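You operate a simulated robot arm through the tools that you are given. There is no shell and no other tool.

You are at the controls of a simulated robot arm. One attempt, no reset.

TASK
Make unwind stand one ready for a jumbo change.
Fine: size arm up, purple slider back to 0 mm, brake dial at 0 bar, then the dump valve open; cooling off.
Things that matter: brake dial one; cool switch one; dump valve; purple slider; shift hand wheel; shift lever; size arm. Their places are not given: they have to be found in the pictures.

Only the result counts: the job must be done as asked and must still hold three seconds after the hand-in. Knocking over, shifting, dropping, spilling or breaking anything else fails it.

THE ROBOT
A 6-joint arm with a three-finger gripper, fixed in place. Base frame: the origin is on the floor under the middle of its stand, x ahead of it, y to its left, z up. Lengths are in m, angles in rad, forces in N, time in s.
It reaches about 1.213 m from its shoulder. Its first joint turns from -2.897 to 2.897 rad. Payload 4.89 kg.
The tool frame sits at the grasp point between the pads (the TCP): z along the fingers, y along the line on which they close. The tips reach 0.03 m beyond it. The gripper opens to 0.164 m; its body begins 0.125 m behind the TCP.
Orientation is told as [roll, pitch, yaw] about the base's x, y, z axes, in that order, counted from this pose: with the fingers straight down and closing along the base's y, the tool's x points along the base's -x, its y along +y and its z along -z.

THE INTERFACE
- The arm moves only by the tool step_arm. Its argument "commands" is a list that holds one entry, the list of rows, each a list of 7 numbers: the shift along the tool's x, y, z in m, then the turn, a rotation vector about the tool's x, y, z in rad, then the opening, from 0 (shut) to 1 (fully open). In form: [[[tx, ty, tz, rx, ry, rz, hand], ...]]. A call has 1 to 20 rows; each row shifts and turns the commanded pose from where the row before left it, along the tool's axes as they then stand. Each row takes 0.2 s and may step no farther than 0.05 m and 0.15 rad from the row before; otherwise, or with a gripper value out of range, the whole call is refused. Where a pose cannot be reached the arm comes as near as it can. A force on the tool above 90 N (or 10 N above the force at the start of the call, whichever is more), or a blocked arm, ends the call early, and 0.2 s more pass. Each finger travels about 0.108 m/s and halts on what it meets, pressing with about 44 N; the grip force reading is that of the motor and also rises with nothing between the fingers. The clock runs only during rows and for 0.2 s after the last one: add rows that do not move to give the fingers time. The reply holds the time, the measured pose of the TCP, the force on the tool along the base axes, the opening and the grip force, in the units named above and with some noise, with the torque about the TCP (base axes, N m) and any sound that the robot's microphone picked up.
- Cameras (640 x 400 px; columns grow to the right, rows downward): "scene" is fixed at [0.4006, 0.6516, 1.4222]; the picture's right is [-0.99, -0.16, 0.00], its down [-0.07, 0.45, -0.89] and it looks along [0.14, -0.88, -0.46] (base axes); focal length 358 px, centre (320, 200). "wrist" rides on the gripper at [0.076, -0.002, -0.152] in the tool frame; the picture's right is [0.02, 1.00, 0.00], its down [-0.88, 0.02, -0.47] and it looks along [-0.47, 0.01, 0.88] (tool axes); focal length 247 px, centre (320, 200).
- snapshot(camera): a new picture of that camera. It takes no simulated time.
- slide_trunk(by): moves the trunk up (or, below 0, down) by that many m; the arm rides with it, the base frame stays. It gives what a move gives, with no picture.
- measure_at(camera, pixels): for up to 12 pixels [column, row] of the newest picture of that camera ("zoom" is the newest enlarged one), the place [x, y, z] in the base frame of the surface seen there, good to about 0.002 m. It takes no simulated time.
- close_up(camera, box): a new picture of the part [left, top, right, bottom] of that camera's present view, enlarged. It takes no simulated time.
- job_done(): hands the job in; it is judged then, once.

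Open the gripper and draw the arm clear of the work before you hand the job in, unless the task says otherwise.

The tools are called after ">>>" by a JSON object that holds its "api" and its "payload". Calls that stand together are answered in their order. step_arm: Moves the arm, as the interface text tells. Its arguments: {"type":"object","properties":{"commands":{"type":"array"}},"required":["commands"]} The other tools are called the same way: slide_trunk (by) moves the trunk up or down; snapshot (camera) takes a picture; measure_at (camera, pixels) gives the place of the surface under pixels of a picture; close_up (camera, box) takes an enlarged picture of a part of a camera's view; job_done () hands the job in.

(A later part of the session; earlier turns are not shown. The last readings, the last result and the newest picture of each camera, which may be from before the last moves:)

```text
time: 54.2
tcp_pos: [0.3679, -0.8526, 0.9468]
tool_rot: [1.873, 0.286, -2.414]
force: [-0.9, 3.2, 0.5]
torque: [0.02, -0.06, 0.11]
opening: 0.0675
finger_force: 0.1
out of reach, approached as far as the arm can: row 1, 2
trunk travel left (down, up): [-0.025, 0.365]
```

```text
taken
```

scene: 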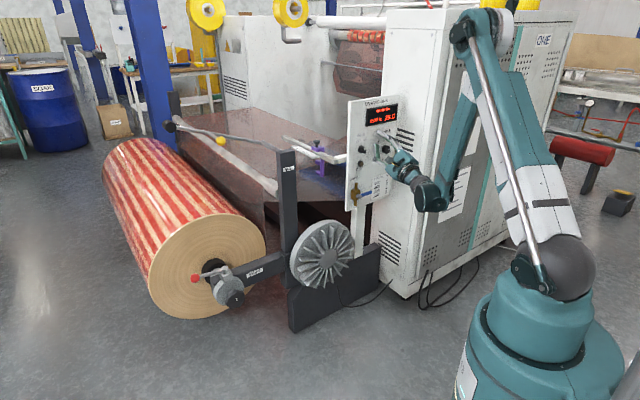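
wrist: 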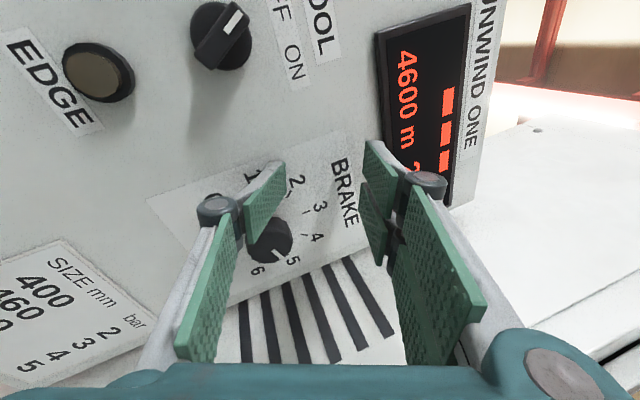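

Still tilted and rolled past the limit, but retreating (w≈-0.863). I shift away from the dial (tool +x) and back, then roll back further in small steps.

>>> {"api": "step_arm", "payload": {"commands": [[[0.025, 0.005, -0.03, 0, 0, -0.08, 0.4], [0.02, 0.005, -0.03, 0, 0, -0.1, 0.4], [0, 0, -0.02, 0, 0, -0.14, 0.4]]]}}

>>> {"api": "snapshot", "payload": {"camera": "wrist"}}

```text
time: 55.0
tcp_pos: [0.3612, -0.8007, 0.9951]
tool_rot: [1.861, -0.019, -2.512]
force: [0.4, -0.8, -1.2]
torque: [-0.16, -0.09, 0.03]
opening: 0.0656
finger_force: 0.0
out of reach, approached as far as the arm can: row 1, 2, 3
trunk travel left (down, up): [-0.025, 0.365]
```

```text
taken
```

wrist: 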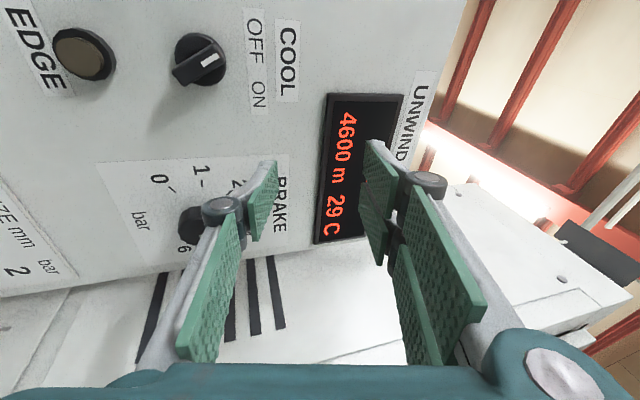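

I'm well off the dial now (TCP z=0.995, w=-0.82). I correct the 16° tilt and roll back another ~20° with the computed rotation.

>>> {"api": "step_arm", "payload": {"commands": [[[0, 0, 0, 0.095, 0.0528, -0.1, 0.4], [0, 0, 0, 0.095, 0.0528, -0.1, 0.4], [0, 0, 0, 0.095, 0.0528, -0.1, 0.4]]]}}

>>> {"api": "snapshot", "payload": {"camera": "wrist"}}

>>> {"api": "snapshot", "payload": {"camera": "scene"}}

```text
time: 55.8
tcp_pos: [0.36, -0.8007, 0.993]
tool_rot: [1.551, -0.337, -2.392]
force: [-0.5, -1.5, -1.0]
torque: [-0.09, -0.09, 0.08]
opening: 0.0655
finger_force: 0.1
trunk travel left (down, up): [-0.025, 0.365]
```

```text
taken
```

wrist: 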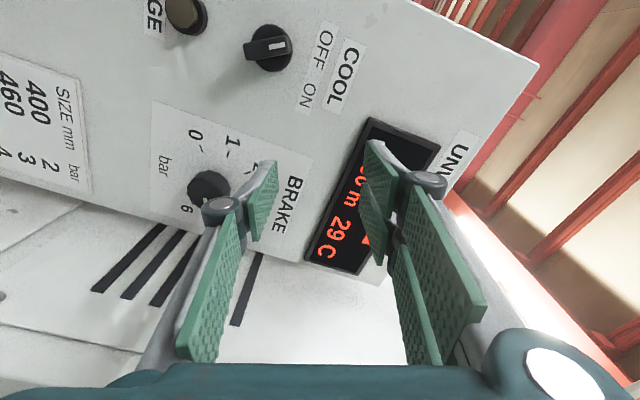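

```text
taken
```

scene: 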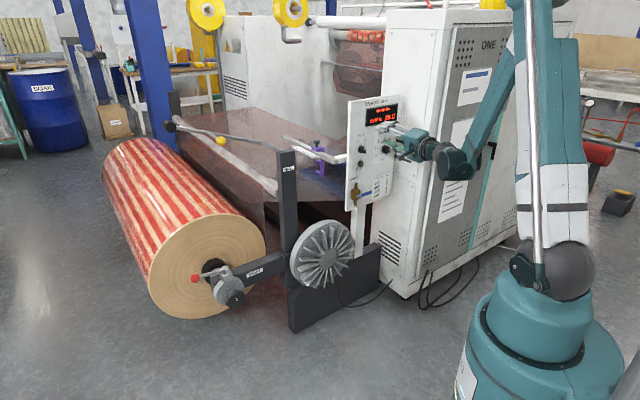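

The hand is in a good pose again (roll ≈ +71°, no limit). I check the dial and COOL knob state after the bump.

>>> {"api": "close_up", "payload": {"camera": "wrist", "box": [140, 100, 280, 240]}}

>>> {"api": "close_up", "payload": {"camera": "scene", "box": [340, 90, 420, 215]}}

```text
2.86 times, centred on (210, 170) of wrist
```

zoom: 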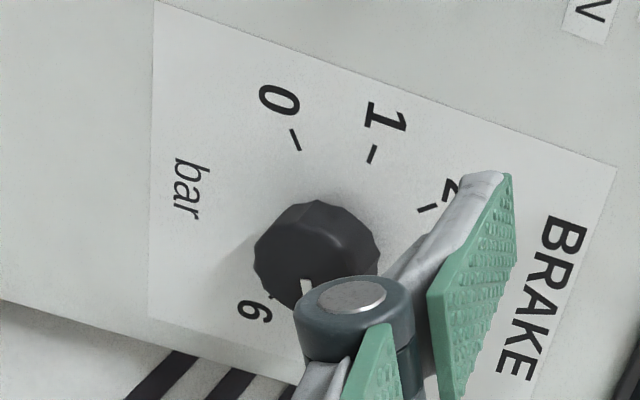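

```text
3.20 times, centred on (380, 152) of scene
```

zoom: 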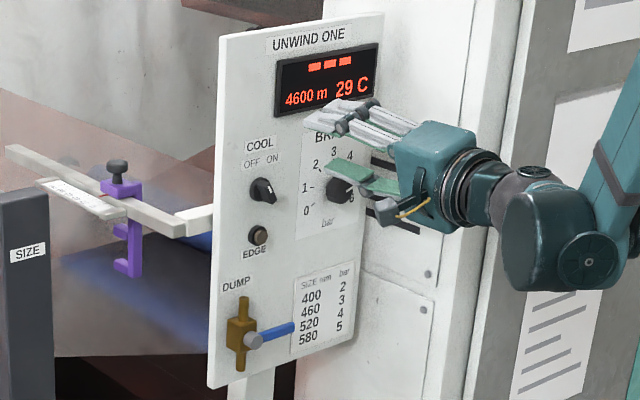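

The dial's mark is partly hidden. I correct the small orientation error and move in front of the dial, tips ~15 mm off its face.

>>> {"api": "step_arm", "payload": {"commands": [[[-0.0116, -0.0373, 0.001, -0.0318, 0.034, 0, 0.4], [-0.0116, -0.0373, 0.001, 0, 0, 0, 0.4], [-0.0116, -0.0373, 0.001, 0, 0, 0, 0.4]]]}}

>>> {"api": "snapshot", "payload": {"camera": "wrist"}}

```text
time: 56.6
tcp_pos: [0.3143, -0.851, 0.8993]
tool_rot: [1.572, -0.336, -2.357]
force: [0.3, 1.1, 1.3]
torque: [0.14, 0.16, -0.21]
opening: 0.0656
finger_force: 0.1
trunk travel left (down, up): [-0.025, 0.365]
```

```text
taken
```

wrist: 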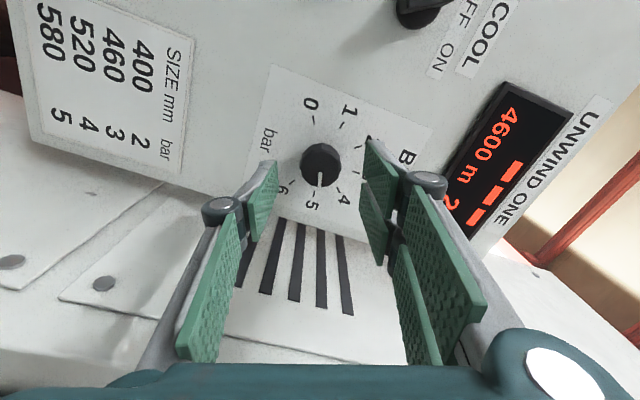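

The dial's mark now points almost straight down in the image (~+72°, i.e. ~4.8 bar; the bump turned it). I zoom to read it exactly.

>>> {"api": "close_up", "payload": {"camera": "wrist", "box": [270, 85, 370, 220]}}

>>> {"api": "measure_at", "payload": {"camera": "zoom", "pixels": [[320, 245], [320, 260], [320, 285], [320, 200], [260, 240], [385, 240], [320, 180], [318, 270], [400, 250], [262, 130], [340, 310], [235, 320]]}}

```text
2.96 times, centred on (320, 152) of wrist
```

zoom: 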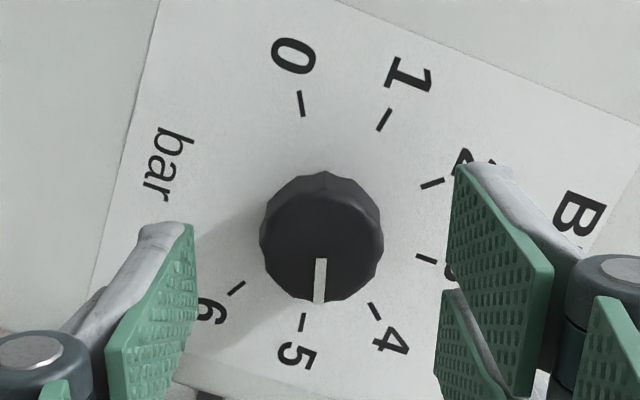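

```text
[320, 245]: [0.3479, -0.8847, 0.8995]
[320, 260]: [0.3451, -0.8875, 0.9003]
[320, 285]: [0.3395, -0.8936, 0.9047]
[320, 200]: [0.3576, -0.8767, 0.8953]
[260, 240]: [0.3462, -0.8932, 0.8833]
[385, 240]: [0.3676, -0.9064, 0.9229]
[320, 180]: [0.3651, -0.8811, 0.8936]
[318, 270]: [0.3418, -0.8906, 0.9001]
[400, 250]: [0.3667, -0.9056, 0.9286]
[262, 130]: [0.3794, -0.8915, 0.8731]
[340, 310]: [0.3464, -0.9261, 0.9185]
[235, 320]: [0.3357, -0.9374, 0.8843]
```

Mark is at ~4.8 bar (+72°), and the dial is centred on the TCP axis. I advance 36 mm and close on the knob.

>>> {"api": "step_arm", "payload": {"commands": [[[0, 0, 0.018, 0, 0, 0, 0.4], [0, 0, 0.018, 0, 0, 0, 0.4], [0, 0, 0, 0, 0, 0, 0.2], [0, 0, 0, 0, 0, 0, 0.1], [0, 0, 0, 0, 0, 0, 0.1]]]}}

>>> {"api": "snapshot", "payload": {"camera": "wrist"}}

>>> {"api": "close_up", "payload": {"camera": "wrist", "box": [250, 100, 390, 240]}}

```text
time: 57.8
tcp_pos: [0.3391, -0.8763, 0.8984]
tool_rot: [1.575, -0.337, -2.358]
force: [4.3, -5.3, 21.2]
torque: [-0.28, -0.24, 0.21]
opening: 0.037
finger_force: 45.7
trunk travel left (down, up): [-0.025, 0.365]
```

```text
taken
```

wrist: 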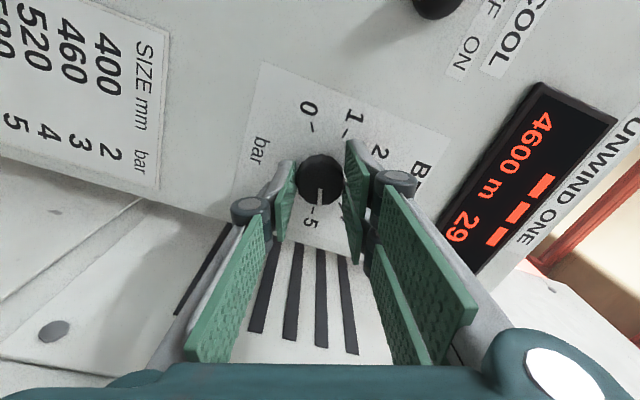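

```text
2.86 times, centred on (320, 170) of wrist
```

zoom: 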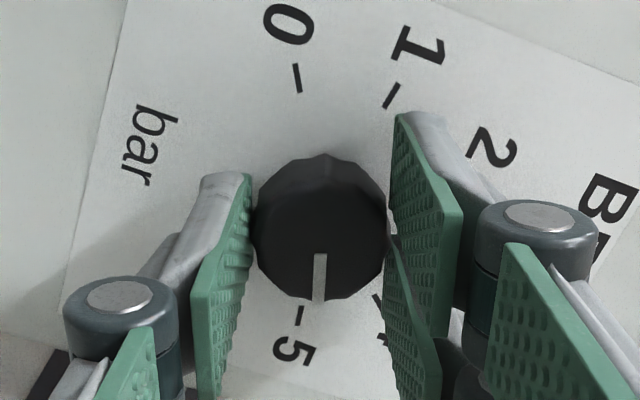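

The dial is gripped (0.037 m). I turn it counter-clockwise by 100° in 12 rows.

>>> {"api": "step_arm", "payload": {"commands": [[[0, 0, 0, 0, 0, -0.1454, 0.1], [0, 0, 0, 0, 0, -0.1454, 0.1], [0, 0, 0, 0, 0, -0.1454, 0.1], [0, 0, 0, 0, 0, -0.1454, 0.1], [0, 0, 0, 0, 0, -0.1454, 0.1], [0, 0, 0, 0, 0, -0.1454, 0.1], [0, 0, 0, 0, 0, -0.1454, 0.1], [0, 0, 0, 0, 0, -0.1454, 0.1], [0, 0, 0, 0, 0, -0.1454, 0.1], [0, 0, 0, 0, 0, -0.1454, 0.1], [0, 0, 0, 0, 0, -0.1454, 0.1], [0, 0, 0, 0, 0, -0.1454, 0.1]]]}}

>>> {"api": "snapshot", "payload": {"camera": "wrist"}}

>>> {"api": "close_up", "payload": {"camera": "wrist", "box": [250, 100, 390, 240]}}

```text
time: 60.4
tcp_pos: [0.3366, -0.8789, 0.899]
tool_rot: [-1.575, -1.058, 0.786]
force: [8.1, -60.6, 38.1]
torque: [-0.49, -0.61, -0.89]
opening: 0.0367
finger_force: 45.6
trunk travel left (down, up): [-0.025, 0.365]
```

```text
taken
```

wrist: 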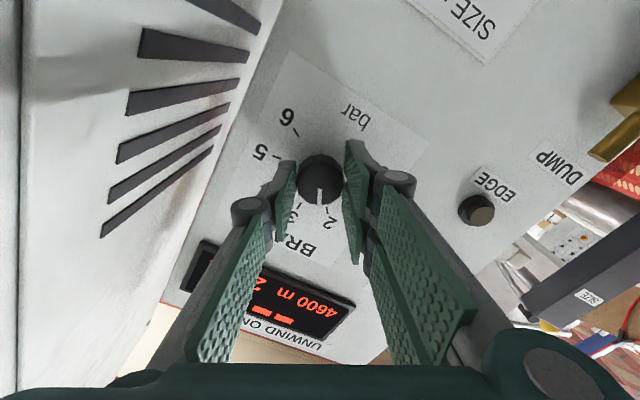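

```text
2.86 times, centred on (320, 170) of wrist
```

zoom: 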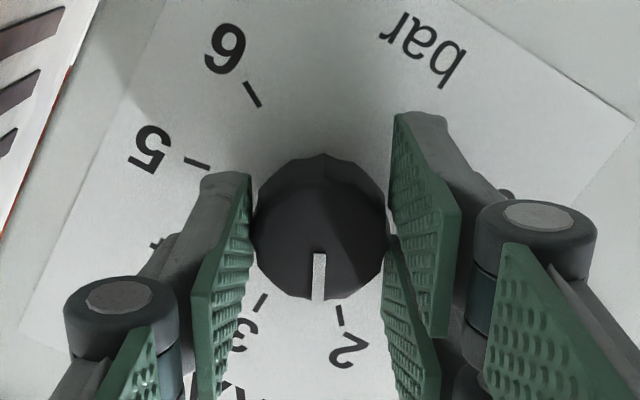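

The dial followed: its mark is now near 2.3 bar. I release, back off, and roll back for the second stroke.

>>> {"api": "step_arm", "payload": {"commands": [[[0, 0, 0, 0, 0, 0, 0.25], [0, 0, 0, 0, 0, 0, 0.4], [0, 0, 0, 0, 0, 0, 0.4], [0, 0, -0.018, 0, 0, 0, 0.4], [0, 0, -0.018, 0, 0, 0, 0.4]]]}}

>>> {"api": "snapshot", "payload": {"camera": "wrist"}}

>>> {"api": "close_up", "payload": {"camera": "wrist", "box": [260, 90, 380, 210]}}

```text
time: 61.6
tcp_pos: [0.3119, -0.8499, 0.8996]
tool_rot: [-1.575, -1.06, 0.788]
force: [-0.1, -0.5, -0.5]
torque: [-0.07, 0.0, 0.06]
opening: 0.0656
finger_force: 0.0
trunk travel left (down, up): [-0.025, 0.365]
```

```text
taken
```

wrist: 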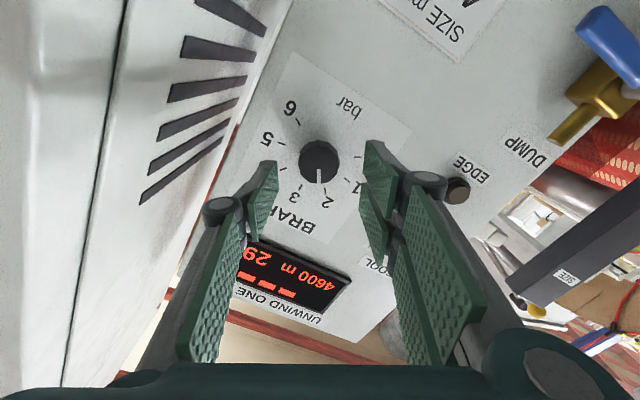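

```text
3.33 times, centred on (320, 150) of wrist
```

zoom: 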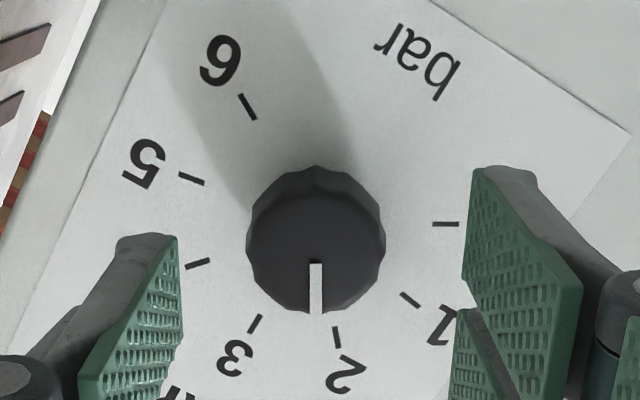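

Mark reads ≈2.28 bar, so 91° remain. I roll the hand back +100° in place.

>>> {"api": "step_arm", "payload": {"commands": [[[0, 0, 0, 0, 0, 0.1454, 0.4], [0, 0, 0, 0, 0, 0.1454, 0.4], [0, 0, 0, 0, 0, 0.1454, 0.4], [0, 0, 0, 0, 0, 0.1454, 0.4], [0, 0, 0, 0, 0, 0.1454, 0.4], [0, 0, 0, 0, 0, 0.1454, 0.4], [0, 0, 0, 0, 0, 0.1454, 0.4], [0, 0, 0, 0, 0, 0.1454, 0.4], [0, 0, 0, 0, 0, 0.1454, 0.4], [0, 0, 0, 0, 0, 0.1454, 0.4], [0, 0, 0, 0, 0, 0.1454, 0.4]]]}}

>>> {"api": "snapshot", "payload": {"camera": "wrist"}}

>>> {"api": "close_up", "payload": {"camera": "wrist", "box": [260, 90, 380, 210]}}

```text
time: 64.0
tcp_pos: [0.3122, -0.8518, 0.8988]
tool_rot: [1.57, -0.481, -2.357]
force: [-0.8, 0.0, -0.4]
torque: [0.02, -0.02, 0.01]
opening: 0.0657
finger_force: 0.1
trunk travel left (down, up): [-0.025, 0.365]
```

```text
taken
```

wrist: 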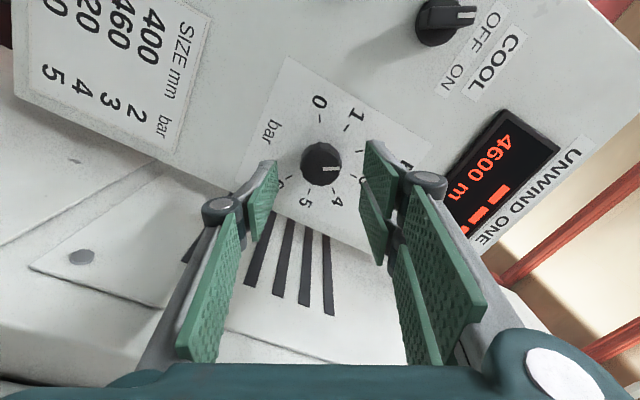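

```text
3.33 times, centred on (320, 150) of wrist
```

zoom: 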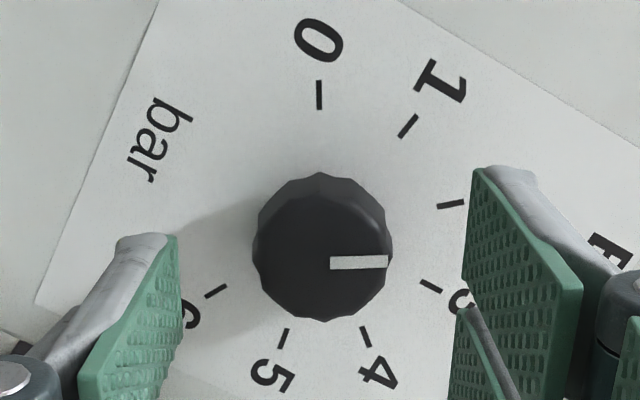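

Roll is now +62°. The last stroke suggests the knob axis is at u≈0.3835; I trim 2 mm, advance and grip again.

>>> {"api": "step_arm", "payload": {"commands": [[[-0.0017, -0.0009, 0.018, 0, 0, 0, 0.4], [0, 0, 0.018, 0, 0, 0, 0.4], [0, 0, 0, 0, 0, 0, 0.2], [0, 0, 0, 0, 0, 0, 0.1], [0, 0, 0, 0, 0, 0, 0.1]]]}}

>>> {"api": "close_up", "payload": {"camera": "wrist", "box": [250, 100, 390, 240]}}

```text
time: 65.2
tcp_pos: [0.3379, -0.8771, 0.8998]
tool_rot: [1.573, -0.483, -2.36]
force: [-2.6, 1.3, 4.1]
torque: [0.0, -0.03, 0.04]
opening: 0.037
finger_force: 44.8
trunk travel left (down, up): [-0.025, 0.365]
```

```text
2.86 times, centred on (320, 170) of wrist
```

zoom: 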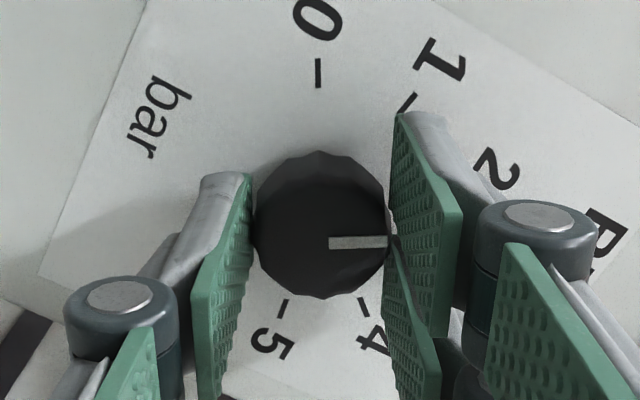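

Well centred (≈5 N). I turn counter-clockwise by 91° toward 0.

>>> {"api": "step_arm", "payload": {"commands": [[[0, 0, 0, 0, 0, -0.1447, 0.1], [0, 0, 0, 0, 0, -0.1447, 0.1], [0, 0, 0, 0, 0, -0.1447, 0.1], [0, 0, 0, 0, 0, -0.1447, 0.1], [0, 0, 0, 0, 0, -0.1447, 0.1], [0, 0, 0, 0, 0, -0.1447, 0.1], [0, 0, 0, 0, 0, -0.1447, 0.1], [0, 0, 0, 0, 0, -0.1447, 0.1], [0, 0, 0, 0, 0, -0.1447, 0.1], [0, 0, 0, 0, 0, -0.1447, 0.1], [0, 0, 0, 0, 0, -0.1447, 0.1]]]}}

>>> {"api": "close_up", "payload": {"camera": "wrist", "box": [250, 100, 390, 240]}}

```text
time: 67.6
tcp_pos: [0.3365, -0.8767, 0.9009]
tool_rot: [-1.576, -1.067, 0.788]
force: [15.3, -11.8, 23.3]
torque: [0.46, -1.42, -0.49]
opening: 0.0371
finger_force: 44.8
trunk travel left (down, up): [-0.025, 0.365]
```

```text
2.86 times, centred on (320, 170) of wrist
```

zoom: 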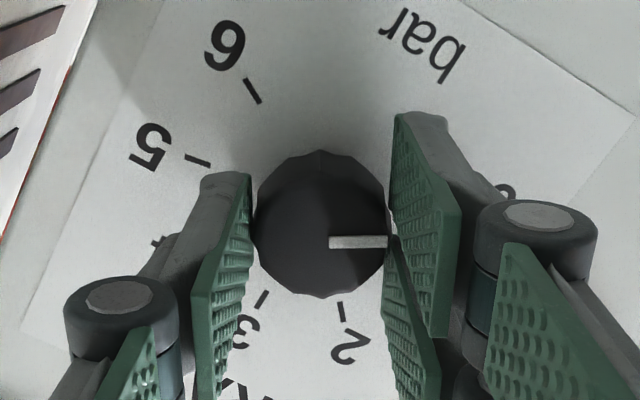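

The mark now points right in the image, where 0 is. I release and back off to read it.

>>> {"api": "step_arm", "payload": {"commands": [[[0, 0, 0, 0, 0, 0, 0.25], [0, 0, 0, 0, 0, 0, 0.4], [0, 0, 0, 0, 0, 0, 0.4], [0, 0, -0.018, 0, 0, 0, 0.4], [0, 0, -0.018, 0, 0, 0, 0.4]]]}}

>>> {"api": "close_up", "payload": {"camera": "wrist", "box": [260, 90, 380, 210]}}

>>> {"api": "close_up", "payload": {"camera": "scene", "box": [340, 125, 404, 165]}}

```text
time: 68.8
tcp_pos: [0.3102, -0.852, 0.8997]
tool_rot: [-1.573, -1.069, 0.786]
force: [0.2, -0.7, -0.1]
torque: [0.01, -0.02, 0.01]
opening: 0.0657
finger_force: 0.1
trunk travel left (down, up): [-0.025, 0.365]
```

```text
3.33 times, centred on (320, 150) of wrist
```

zoom: 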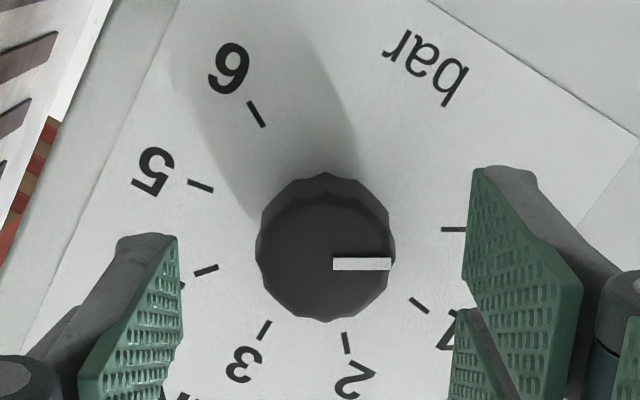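

```text
10.00 times, centred on (372, 145) of scene
```

zoom: 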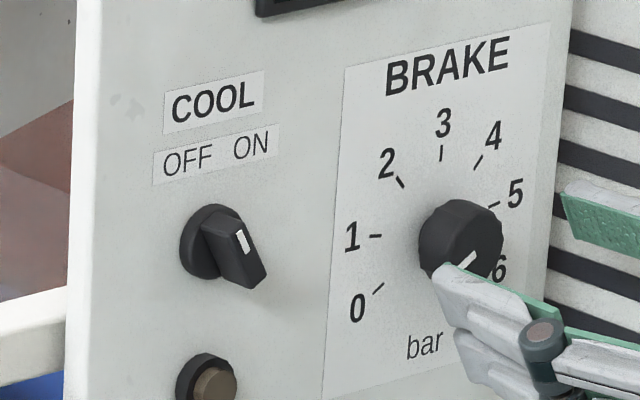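

The mark is parallel to the 0 tick: brake is at 0 bar, COOL at OFF. Next the dump valve (hub u≈0.208, z≈0.728; handle to u≈0.283). I move back/up-left, roll to 0°, then pitch the hand down 30° with fingers closed.

>>> {"api": "step_arm", "payload": {"commands": [[[-0.0395, 0.02, -0.012, 0, 0, 0, 0.4], [-0.0395, 0.02, -0.012, 0, 0, 0, 0.4], [0, 0, 0, 0, 0, 0.1257, 0.3], [0, 0, 0, 0, 0, 0.1257, 0.2], [0, 0, 0, 0, 0, 0.1257, 0.1], [0, 0, 0, 0, 0, 0.1257, 0.0]]]}}

>>> {"api": "snapshot", "payload": {"camera": "scene"}}

```text
time: 70.2
tcp_pos: [0.3475, -0.7832, 0.9469]
tool_rot: [2.179, -1.569, -2.963]
force: [0.3, -0.4, 0.8]
torque: [-0.02, 0.0, 0.0]
opening: 0.0
finger_force: 44.3
trunk travel left (down, up): [-0.025, 0.365]
```

```text
taken
```

scene: 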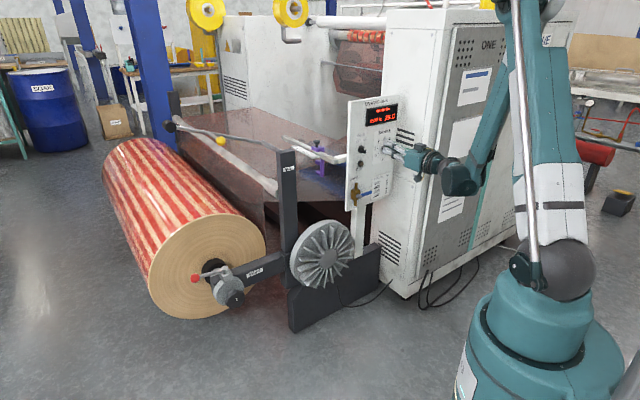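

Position good, fingers closed. Now I pitch the hand down 30° in place.

>>> {"api": "step_arm", "payload": {"commands": [[[0, 0, 0, 0, 0.131, 0, 0.0], [0, 0, 0, 0, 0.131, 0, 0.0], [0, 0, 0, 0, 0.131, 0, 0.0], [0, 0, 0, 0, 0.131, 0, 0.0]]]}}

>>> {"api": "snapshot", "payload": {"camera": "wrist"}}

>>> {"api": "snapshot", "payload": {"camera": "scene"}}

```text
time: 71.2
tcp_pos: [0.3457, -0.7834, 0.9479]
tool_rot: [0.001, -1.047, -0.789]
force: [0.6, 0.0, 0.4]
torque: [0.02, -0.02, 0.14]
opening: 0.0
finger_force: 44.3
trunk travel left (down, up): [-0.025, 0.365]
```

```text
taken
```

wrist: 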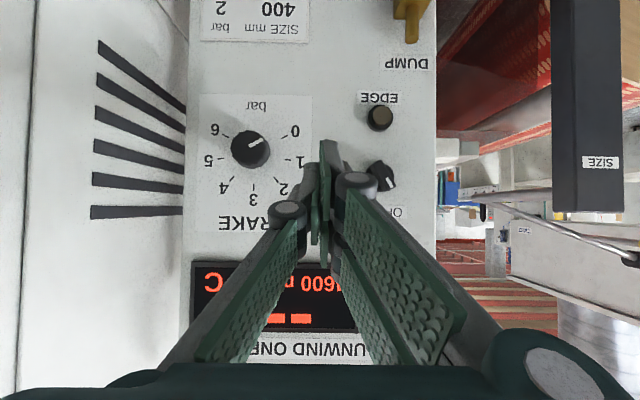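

```text
taken
```

scene: 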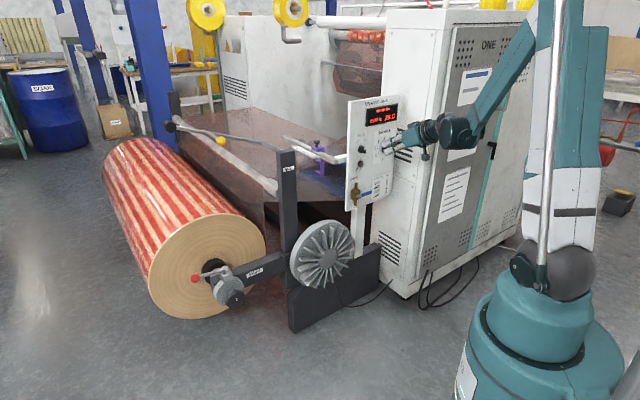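

The wrist view shows the dial mark at 0 and the valve at the top (410,15). I double-check the dial in a zoom.

>>> {"api": "close_up", "payload": {"camera": "wrist", "box": [200, 95, 320, 215]}}

>>> {"api": "close_up", "payload": {"camera": "scene", "box": [336, 165, 400, 215]}}

```text
3.33 times, centred on (260, 155) of wrist
```

zoom: 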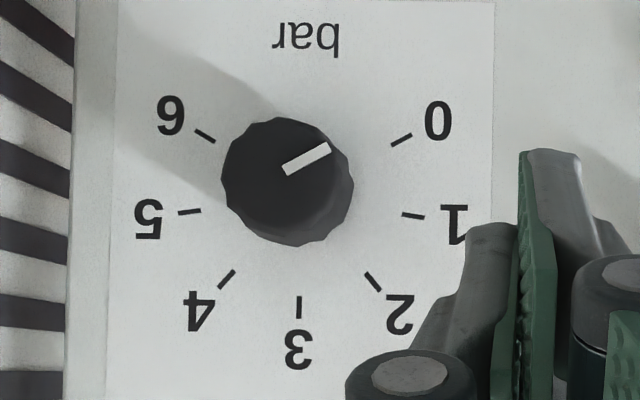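

```text
8.00 times, centred on (368, 190) of scene
```

zoom: 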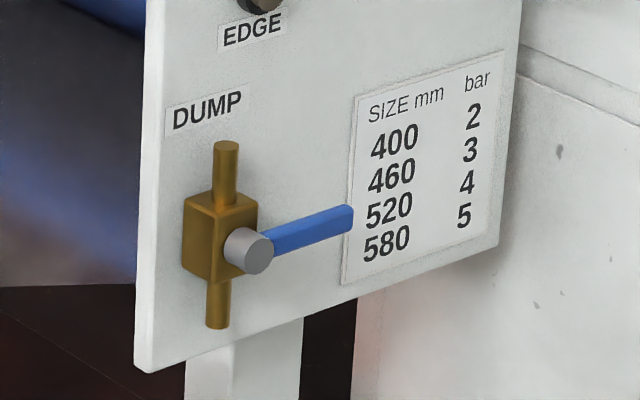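

The dial is at 0 within reading error. For the valve I'll cage the handle between pads from the front: reduce the downward pitch to 20° and roll to -90° (pads above and below the handle).

>>> {"api": "step_arm", "payload": {"commands": [[[0, 0, 0, 0, -0.0873, 0, 0.1], [0, 0, 0, 0, -0.0873, 0, 0.2], [0, 0, 0, 0, 0, -0.1428, 0.3], [0, 0, 0, 0, 0, -0.1428, 0.3], [0, 0, 0, 0, 0, -0.1428, 0.3], [0, 0, 0, 0, 0, -0.1428, 0.3], [0, 0, 0, 0, 0, -0.1428, 0.3], [0, 0, 0, 0, 0, -0.1428, 0.3], [0, 0, 0, 0, 0, -0.1428, 0.3], [0, 0, 0, 0, 0, -0.1428, 0.3], [0, 0, 0, 0, 0, -0.1428, 0.3], [0, 0, 0, 0, 0, -0.1428, 0.3], [0, 0, 0, 0, 0, -0.1428, 0.3]]]}}

>>> {"api": "snapshot", "payload": {"camera": "wrist"}}

>>> {"api": "snapshot", "payload": {"camera": "scene"}}

```text
time: 74.0
tcp_pos: [0.3462, -0.7826, 0.9486]
tool_rot: [-1.224, -0.001, 0.785]
force: [0.1, -0.8, 0.6]
torque: [-0.02, -0.01, 0.0]
opening: 0.0493
finger_force: 0.1
trunk travel left (down, up): [-0.025, 0.365]
```

```text
taken
```

wrist: 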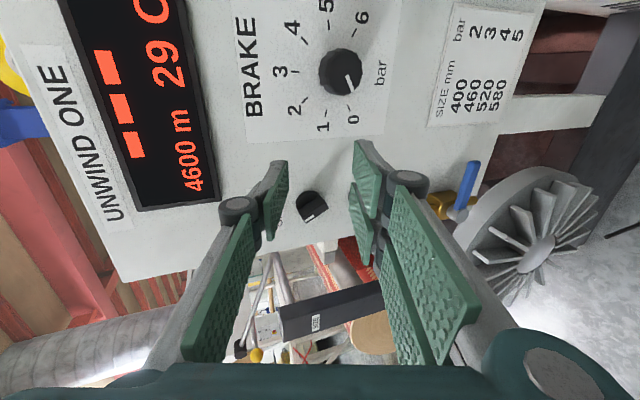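

```text
taken
```

scene: 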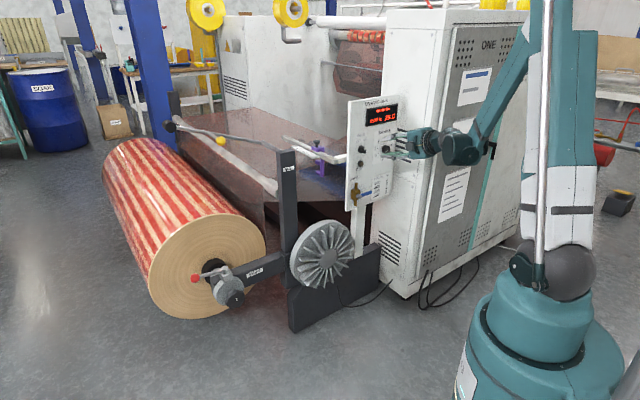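

The hand now has x to the right and 20° down pitch. I lower it to a spot ~6 cm in front of the valve handle.

>>> {"api": "step_arm", "payload": {"commands": [[[-0.0087, 0.0373, 0.0119, 0, 0, 0, 0.3], [-0.0087, 0.0373, 0.0119, 0, 0, 0, 0.3], [-0.0087, 0.0373, 0.0119, 0, 0, 0, 0.3]]]}}

>>> {"api": "snapshot", "payload": {"camera": "wrist"}}

```text
time: 74.8
tcp_pos: [0.3603, -0.7626, 0.8315]
tool_rot: [-1.224, -0.002, 0.785]
force: [-1.6, 1.6, 1.6]
torque: [0.01, 0.09, -0.11]
opening: 0.0491
finger_force: 0.2
trunk travel left (down, up): [-0.025, 0.365]
```

```text
taken
```

wrist: 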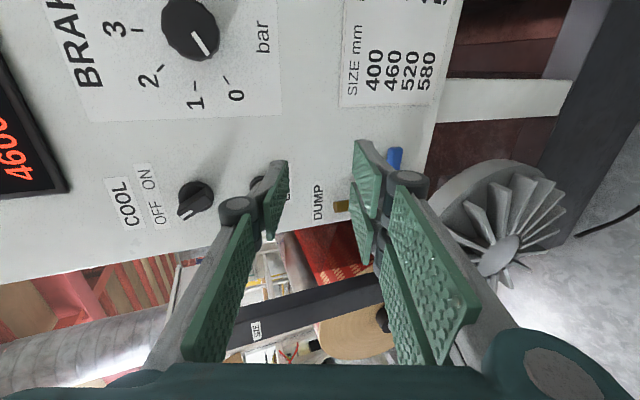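

Reach is fine. I continue the last two rows down.

>>> {"api": "step_arm", "payload": {"commands": [[[-0.0087, 0.0373, 0.0119, 0, 0, 0, 0.3], [-0.0087, 0.0373, 0.0119, 0, 0, 0, 0.3]]]}}

>>> {"api": "snapshot", "payload": {"camera": "wrist"}}

>>> {"api": "snapshot", "payload": {"camera": "scene"}}

```text
time: 75.4
tcp_pos: [0.3813, -0.7826, 0.7984]
tool_rot: [-1.22, -0.002, 0.785]
force: [-0.8, 0.1, 0.2]
torque: [0.02, 0.04, -0.08]
opening: 0.0493
finger_force: 0.1
out of reach, approached as far as the arm can: row 1, 2
trunk travel left (down, up): [-0.025, 0.365]
```

```text
taken
```

wrist: 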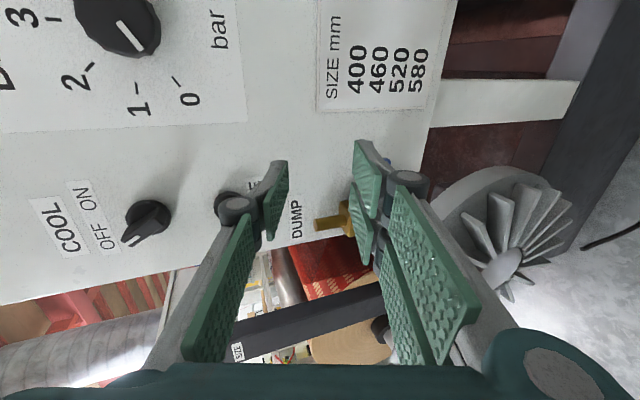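

```text
taken
```

scene: 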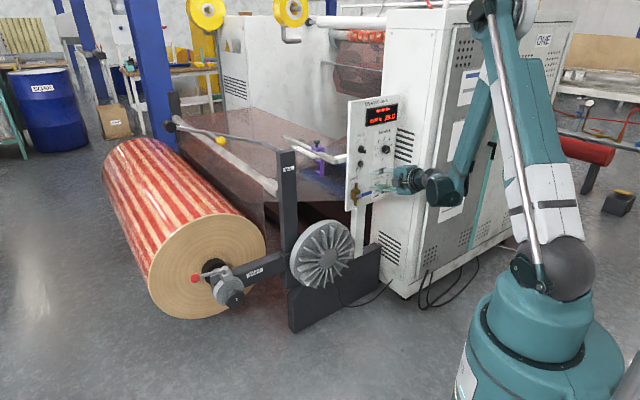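

At 20° pitch the arm can't go lower than z≈0.80. I lower the trunk the remaining 25 mm and pitch down a further 15°.

>>> {"api": "slide_trunk", "payload": {"by": -0.025}}

>>> {"api": "step_arm", "payload": {"commands": [[[0, -0.005, -0.01, -0.13, 0, 0, 0.25], [0, 0, 0, -0.13, 0, 0, 0.2]]]}}

>>> {"api": "snapshot", "payload": {"camera": "wrist"}}

```text
time: 76.1
tcp_pos: [0.3806, -0.7841, 0.773]
tool_rot: [-1.22, -0.002, 0.787]
force: [-0.1, -0.1, -0.5]
torque: [0.01, 0.0, 0.03]
opening: 0.0491
finger_force: 0.0
trunk travel left (down, up): [0.0, 0.39]
```

```text
time: 76.7
tcp_pos: [0.3743, -0.7786, 0.7813]
tool_rot: [-0.958, -0.002, 0.787]
force: [-0.8, -0.6, -0.6]
torque: [0.04, -0.03, 0.08]
opening: 0.0328
finger_force: 0.1
trunk travel left (down, up): [0.0, 0.39]
```

```text
taken
```

wrist: 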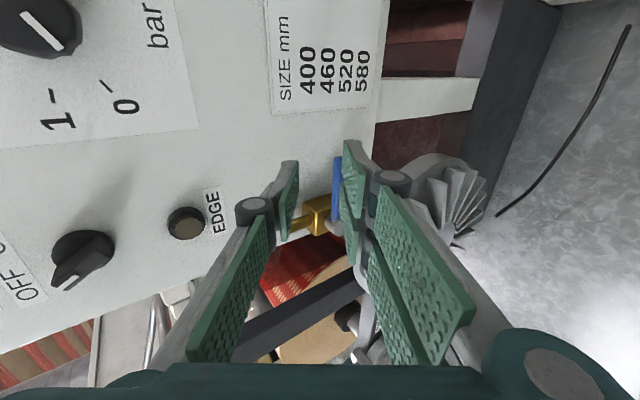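

The blue handle is visible between the pads at (337,185). I zoom in and measure it.

>>> {"api": "close_up", "payload": {"camera": "wrist", "box": [270, 130, 370, 260]}}

>>> {"api": "measure_at", "payload": {"camera": "wrist", "pixels": [[336, 160], [336, 175], [336, 190], [336, 205], [333, 170], [340, 165], [333, 228], [315, 205], [320, 225], [298, 222], [334, 215], [338, 180]]}}

```text
3.08 times, centred on (320, 195) of wrist
```

zoom: 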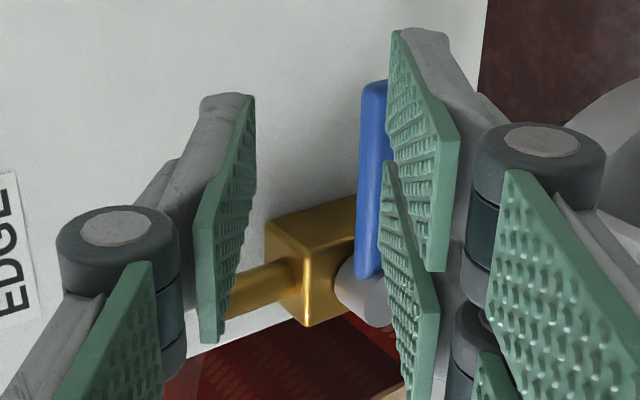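

```text
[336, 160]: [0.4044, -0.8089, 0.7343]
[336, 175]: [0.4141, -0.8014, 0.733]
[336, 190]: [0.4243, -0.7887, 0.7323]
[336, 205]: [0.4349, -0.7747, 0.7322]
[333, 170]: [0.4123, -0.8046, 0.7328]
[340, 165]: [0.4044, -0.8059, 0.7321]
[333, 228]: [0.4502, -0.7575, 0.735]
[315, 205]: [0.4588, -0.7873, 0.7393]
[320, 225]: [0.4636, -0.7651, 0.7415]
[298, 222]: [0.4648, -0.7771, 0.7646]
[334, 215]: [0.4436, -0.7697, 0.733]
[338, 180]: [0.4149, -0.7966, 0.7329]
```

Handle top is z=0.733, running u 0.22–0.288, w≈-0.861. I align the pad gap to it, then advance so the pads straddle it.

>>> {"api": "step_arm", "payload": {"commands": [[[-0.018, 0.0182, 0, 0, 0, 0, 0.28], [0, 0, 0, 0, 0, 0, 0.28]]]}}

>>> {"api": "close_up", "payload": {"camera": "wrist", "box": [270, 130, 370, 260]}}

```text
time: 77.3
tcp_pos: [0.3825, -0.7571, 0.7654]
tool_rot: [-0.96, -0.002, 0.788]
force: [-0.1, 0.3, -0.1]
torque: [-0.01, -0.02, 0.03]
opening: 0.0455
finger_force: 0.0
trunk travel left (down, up): [0.0, 0.39]
```

```text
3.08 times, centred on (320, 195) of wrist
```

zoom: 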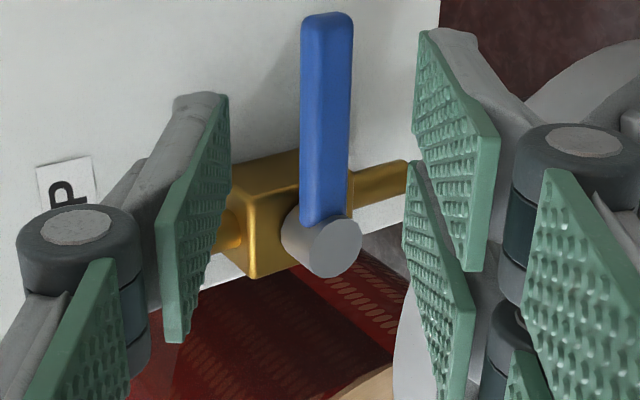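

The handle is centred between the pads. I advance 47 mm along tool z.

>>> {"api": "step_arm", "payload": {"commands": [[[0, 0, 0.0235, 0, 0, 0, 0.28], [0, 0, 0.0235, 0, 0, 0, 0.28], [0, 0, 0, 0, 0, 0, 0.28]]]}}

>>> {"api": "close_up", "payload": {"camera": "wrist", "box": [260, 120, 380, 270]}}

>>> {"api": "close_up", "payload": {"camera": "scene", "box": [336, 165, 416, 225]}}

```text
time: 78.1
tcp_pos: [0.4114, -0.7839, 0.7376]
tool_rot: [-0.961, -0.003, 0.786]
force: [-0.8, 0.6, 0.4]
torque: [-0.04, 0.0, 0.0]
opening: 0.0458
finger_force: 0.0
trunk travel left (down, up): [0.0, 0.39]
```

```text
2.67 times, centred on (320, 195) of wrist
```

zoom: 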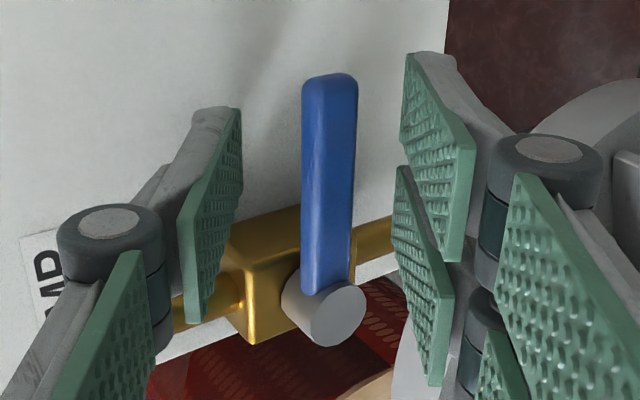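

```text
6.67 times, centred on (376, 195) of scene
```

zoom: 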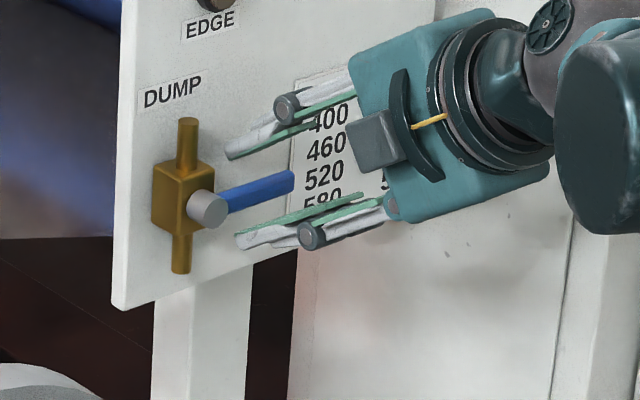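

The pads straddle the handle well. I narrow the gap and gently test pushing the handle downward by 15 mm, watching force and motion.

>>> {"api": "step_arm", "payload": {"commands": [[[0, 0, 0, 0, 0, 0, 0.16], [0, 0, 0, 0, 0, 0, 0.16], [0, 0.0041, 0.0029, 0, 0, 0, 0.16], [0, 0.0041, 0.0029, 0, 0, 0, 0.16], [0, 0.0041, 0.0029, 0, 0, 0, 0.16]]]}}

>>> {"api": "close_up", "payload": {"camera": "wrist", "box": [260, 120, 380, 270]}}

>>> {"api": "close_up", "payload": {"camera": "scene", "box": [336, 165, 416, 225]}}

```text
time: 79.3
tcp_pos: [0.4091, -0.7848, 0.724]
tool_rot: [-0.96, -0.003, 0.787]
force: [2.9, -4.6, 5.3]
torque: [0.01, -0.15, -0.02]
opening: 0.0289
finger_force: 3.0
trunk travel left (down, up): [0.0, 0.39]
```

```text
2.67 times, centred on (320, 195) of wrist
```

zoom: 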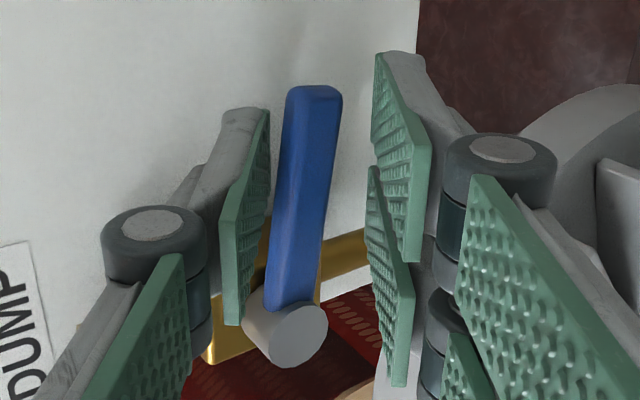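

```text
6.67 times, centred on (376, 195) of scene
```

zoom: 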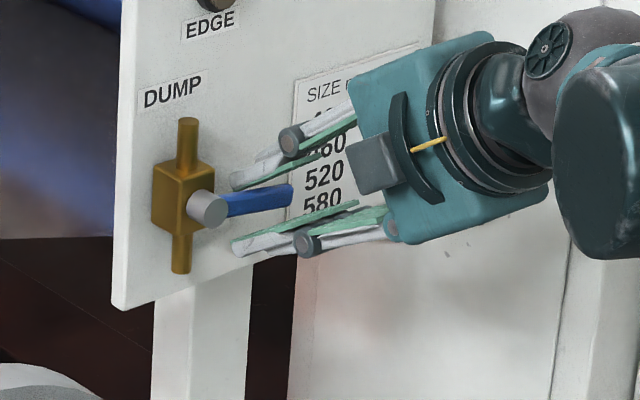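

The handle turned downward with only ~5 N, so open is downward (clockwise). I continue along the arc about the hub, rolling the tool with it, 5 rows first.

>>> {"api": "step_arm", "payload": {"commands": [[[-0.0017, 0.0046, 0.0032, 0, 0, 0.11, 0.15], [-0.0017, 0.0046, 0.0031, 0, 0, 0.11, 0.15], [-0.0018, 0.0047, 0.0029, 0, 0, 0.11, 0.15], [-0.0018, 0.0048, 0.0028, 0, 0, 0.11, 0.15], [-0.0018, 0.0049, 0.0026, 0, 0, 0.11, 0.15]]]}}

>>> {"api": "close_up", "payload": {"camera": "wrist", "box": [260, 120, 380, 270]}}

>>> {"api": "close_up", "payload": {"camera": "scene", "box": [336, 165, 416, 225]}}

```text
time: 80.5
tcp_pos: [0.4197, -0.777, 0.6993]
tool_rot: [-0.883, -0.444, 0.447]
force: [0.4, -1.4, 1.2]
torque: [0.01, -0.05, 0.0]
opening: 0.0255
finger_force: 0.5
trunk travel left (down, up): [0.0, 0.39]
```

```text
2.67 times, centred on (320, 195) of wrist
```

zoom: 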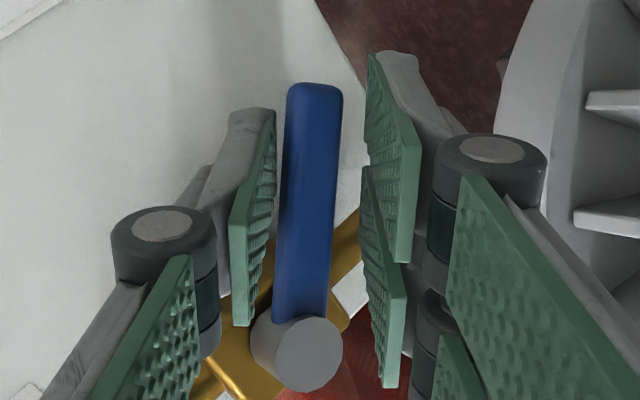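

```text
6.67 times, centred on (376, 195) of scene
```

zoom: 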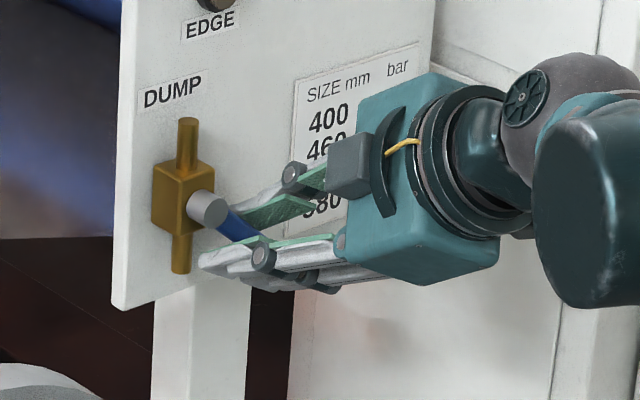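

The handle follows (about 40° so far) with low force. I continue five more rows.

>>> {"api": "step_arm", "payload": {"commands": [[[-0.0018, 0.005, 0.0023, 0, 0, 0.11, 0.15], [-0.0018, 0.0051, 0.0021, 0, 0, 0.11, 0.15], [-0.0017, 0.0052, 0.0018, 0, 0, 0.11, 0.15], [-0.0016, 0.0054, 0.0015, 0, 0, 0.11, 0.15], [-0.0015, 0.0055, 0.0012, 0, 0, 0.11, 0.15]]]}}

>>> {"api": "close_up", "payload": {"camera": "wrist", "box": [260, 120, 380, 270]}}

>>> {"api": "close_up", "payload": {"camera": "scene", "box": [336, 165, 416, 225]}}

```text
time: 81.7
tcp_pos: [0.4361, -0.7585, 0.683]
tool_rot: [-0.572, -0.819, -0.061]
force: [-0.4, -1.3, -0.6]
torque: [0.01, -0.02, 0.01]
opening: 0.0254
finger_force: 0.7
trunk travel left (down, up): [0.0, 0.39]
```

```text
2.67 times, centred on (320, 195) of wrist
```

zoom: 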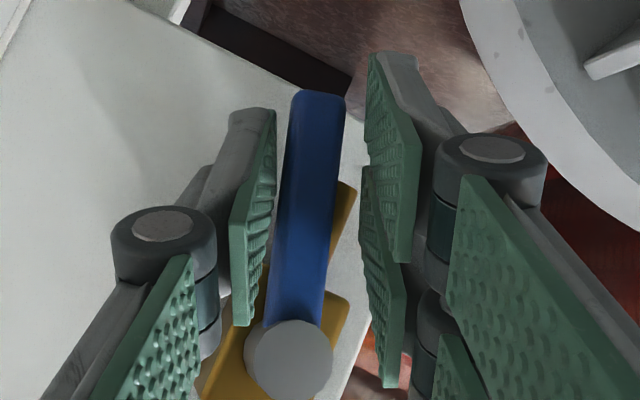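

```text
6.67 times, centred on (376, 195) of scene
```

zoom: 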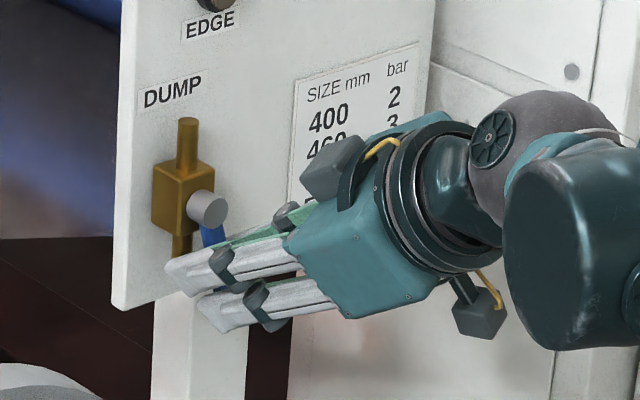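

The handle is around 65–70°. I continue four more rows toward vertical.

>>> {"api": "step_arm", "payload": {"commands": [[[-0.0014, 0.0056, 0.0009, 0, 0, 0.11, 0.15], [-0.0012, 0.0056, 0.0006, 0, 0, 0.11, 0.15], [-0.0011, 0.0057, 0.0003, 0, 0, 0.11, 0.15], [-0.0009, 0.0057, -0.0001, 0, 0, 0.11, 0.15]]]}}

>>> {"api": "close_up", "payload": {"camera": "wrist", "box": [260, 120, 380, 270]}}

>>> {"api": "close_up", "payload": {"camera": "scene", "box": [336, 165, 416, 225]}}

```text
time: 82.7
tcp_pos: [0.451, -0.7484, 0.6859]
tool_rot: [-0.039, -0.957, -0.737]
force: [-37.3, -28.2, 8.6]
torque: [-1.23, 0.69, -0.81]
opening: 0.043
finger_force: 22.0
out of reach, approached as far as the arm can: row 2, 4
trunk travel left (down, up): [0.0, 0.39]
```

```text
2.67 times, centred on (320, 195) of wrist
```

zoom: 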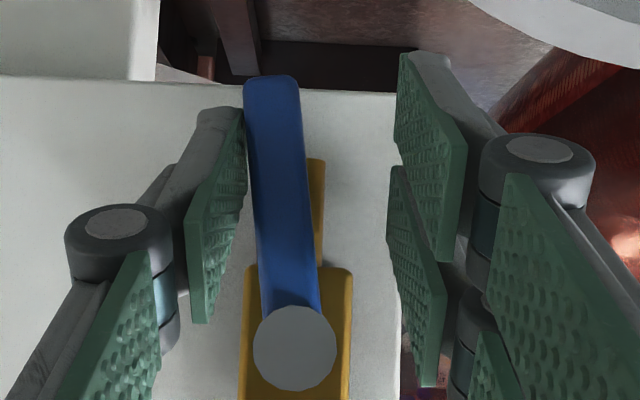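

```text
6.67 times, centred on (376, 195) of scene
```

zoom: 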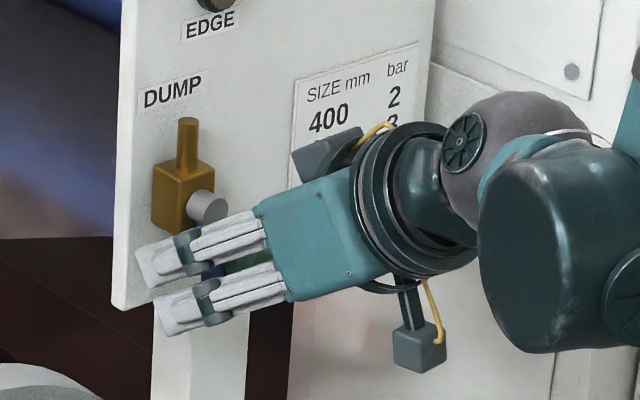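

The force rose to ~47 N along u, so a stop is reached. I measure the handle's angle relative to the pipe.

>>> {"api": "measure_at", "payload": {"camera": "zoom", "pixels": [[193, 200]]}}

>>> {"api": "snapshot", "payload": {"camera": "wrist"}}

>>> {"api": "close_up", "payload": {"camera": "wrist", "box": [270, 130, 370, 280]}}

>>> {"api": "measure_at", "payload": {"camera": "wrist", "pixels": [[310, 155], [312, 165], [313, 180], [315, 200], [317, 220], [318, 250], [322, 245], [370, 160], [330, 190], [339, 190], [305, 180], [319, 180]]}}

```text
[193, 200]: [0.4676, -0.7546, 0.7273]
```

```text
taken
```

wrist: 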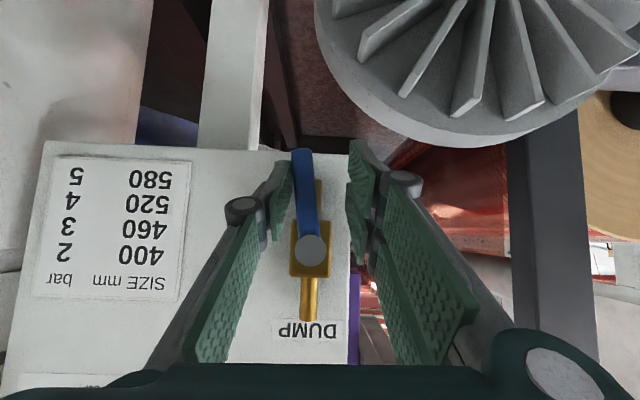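

```text
2.67 times, centred on (320, 205) of wrist
```

zoom: 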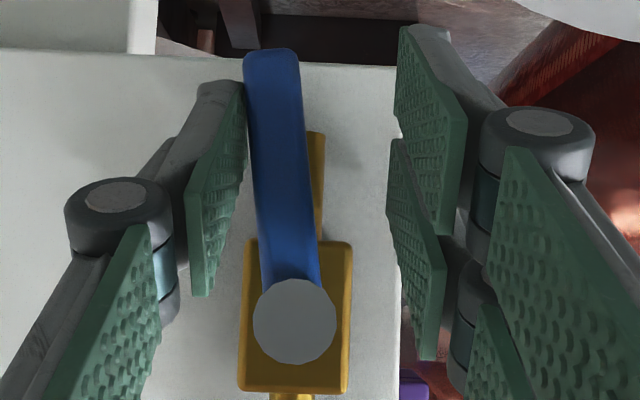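

```text
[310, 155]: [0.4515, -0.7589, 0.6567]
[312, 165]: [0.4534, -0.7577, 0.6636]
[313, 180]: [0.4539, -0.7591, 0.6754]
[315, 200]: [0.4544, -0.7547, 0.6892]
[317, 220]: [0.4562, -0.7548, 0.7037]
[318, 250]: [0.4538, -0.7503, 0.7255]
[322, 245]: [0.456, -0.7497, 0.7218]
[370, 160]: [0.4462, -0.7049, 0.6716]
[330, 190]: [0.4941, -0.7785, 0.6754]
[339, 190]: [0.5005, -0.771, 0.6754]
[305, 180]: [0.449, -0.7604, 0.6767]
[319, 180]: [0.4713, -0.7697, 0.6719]
```

I measure points along the handle's centre line and the hub and pipe centres.

>>> {"api": "measure_at", "payload": {"camera": "wrist", "pixels": [[302, 160], [304.6, 180], [307, 205], [309, 228], [310.6, 250], [295, 160], [311, 160], [298, 180], [311, 180], [308, 290], [308, 310], [310, 245]]}}

```text
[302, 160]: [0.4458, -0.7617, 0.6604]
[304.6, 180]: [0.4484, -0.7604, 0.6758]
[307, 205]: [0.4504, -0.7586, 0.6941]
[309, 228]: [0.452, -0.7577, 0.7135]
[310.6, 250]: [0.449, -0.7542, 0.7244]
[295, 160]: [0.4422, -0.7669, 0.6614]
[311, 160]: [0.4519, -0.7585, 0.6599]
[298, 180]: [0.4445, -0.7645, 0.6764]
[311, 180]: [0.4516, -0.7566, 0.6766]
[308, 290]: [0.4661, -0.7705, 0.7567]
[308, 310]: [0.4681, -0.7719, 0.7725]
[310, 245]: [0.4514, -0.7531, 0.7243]
```

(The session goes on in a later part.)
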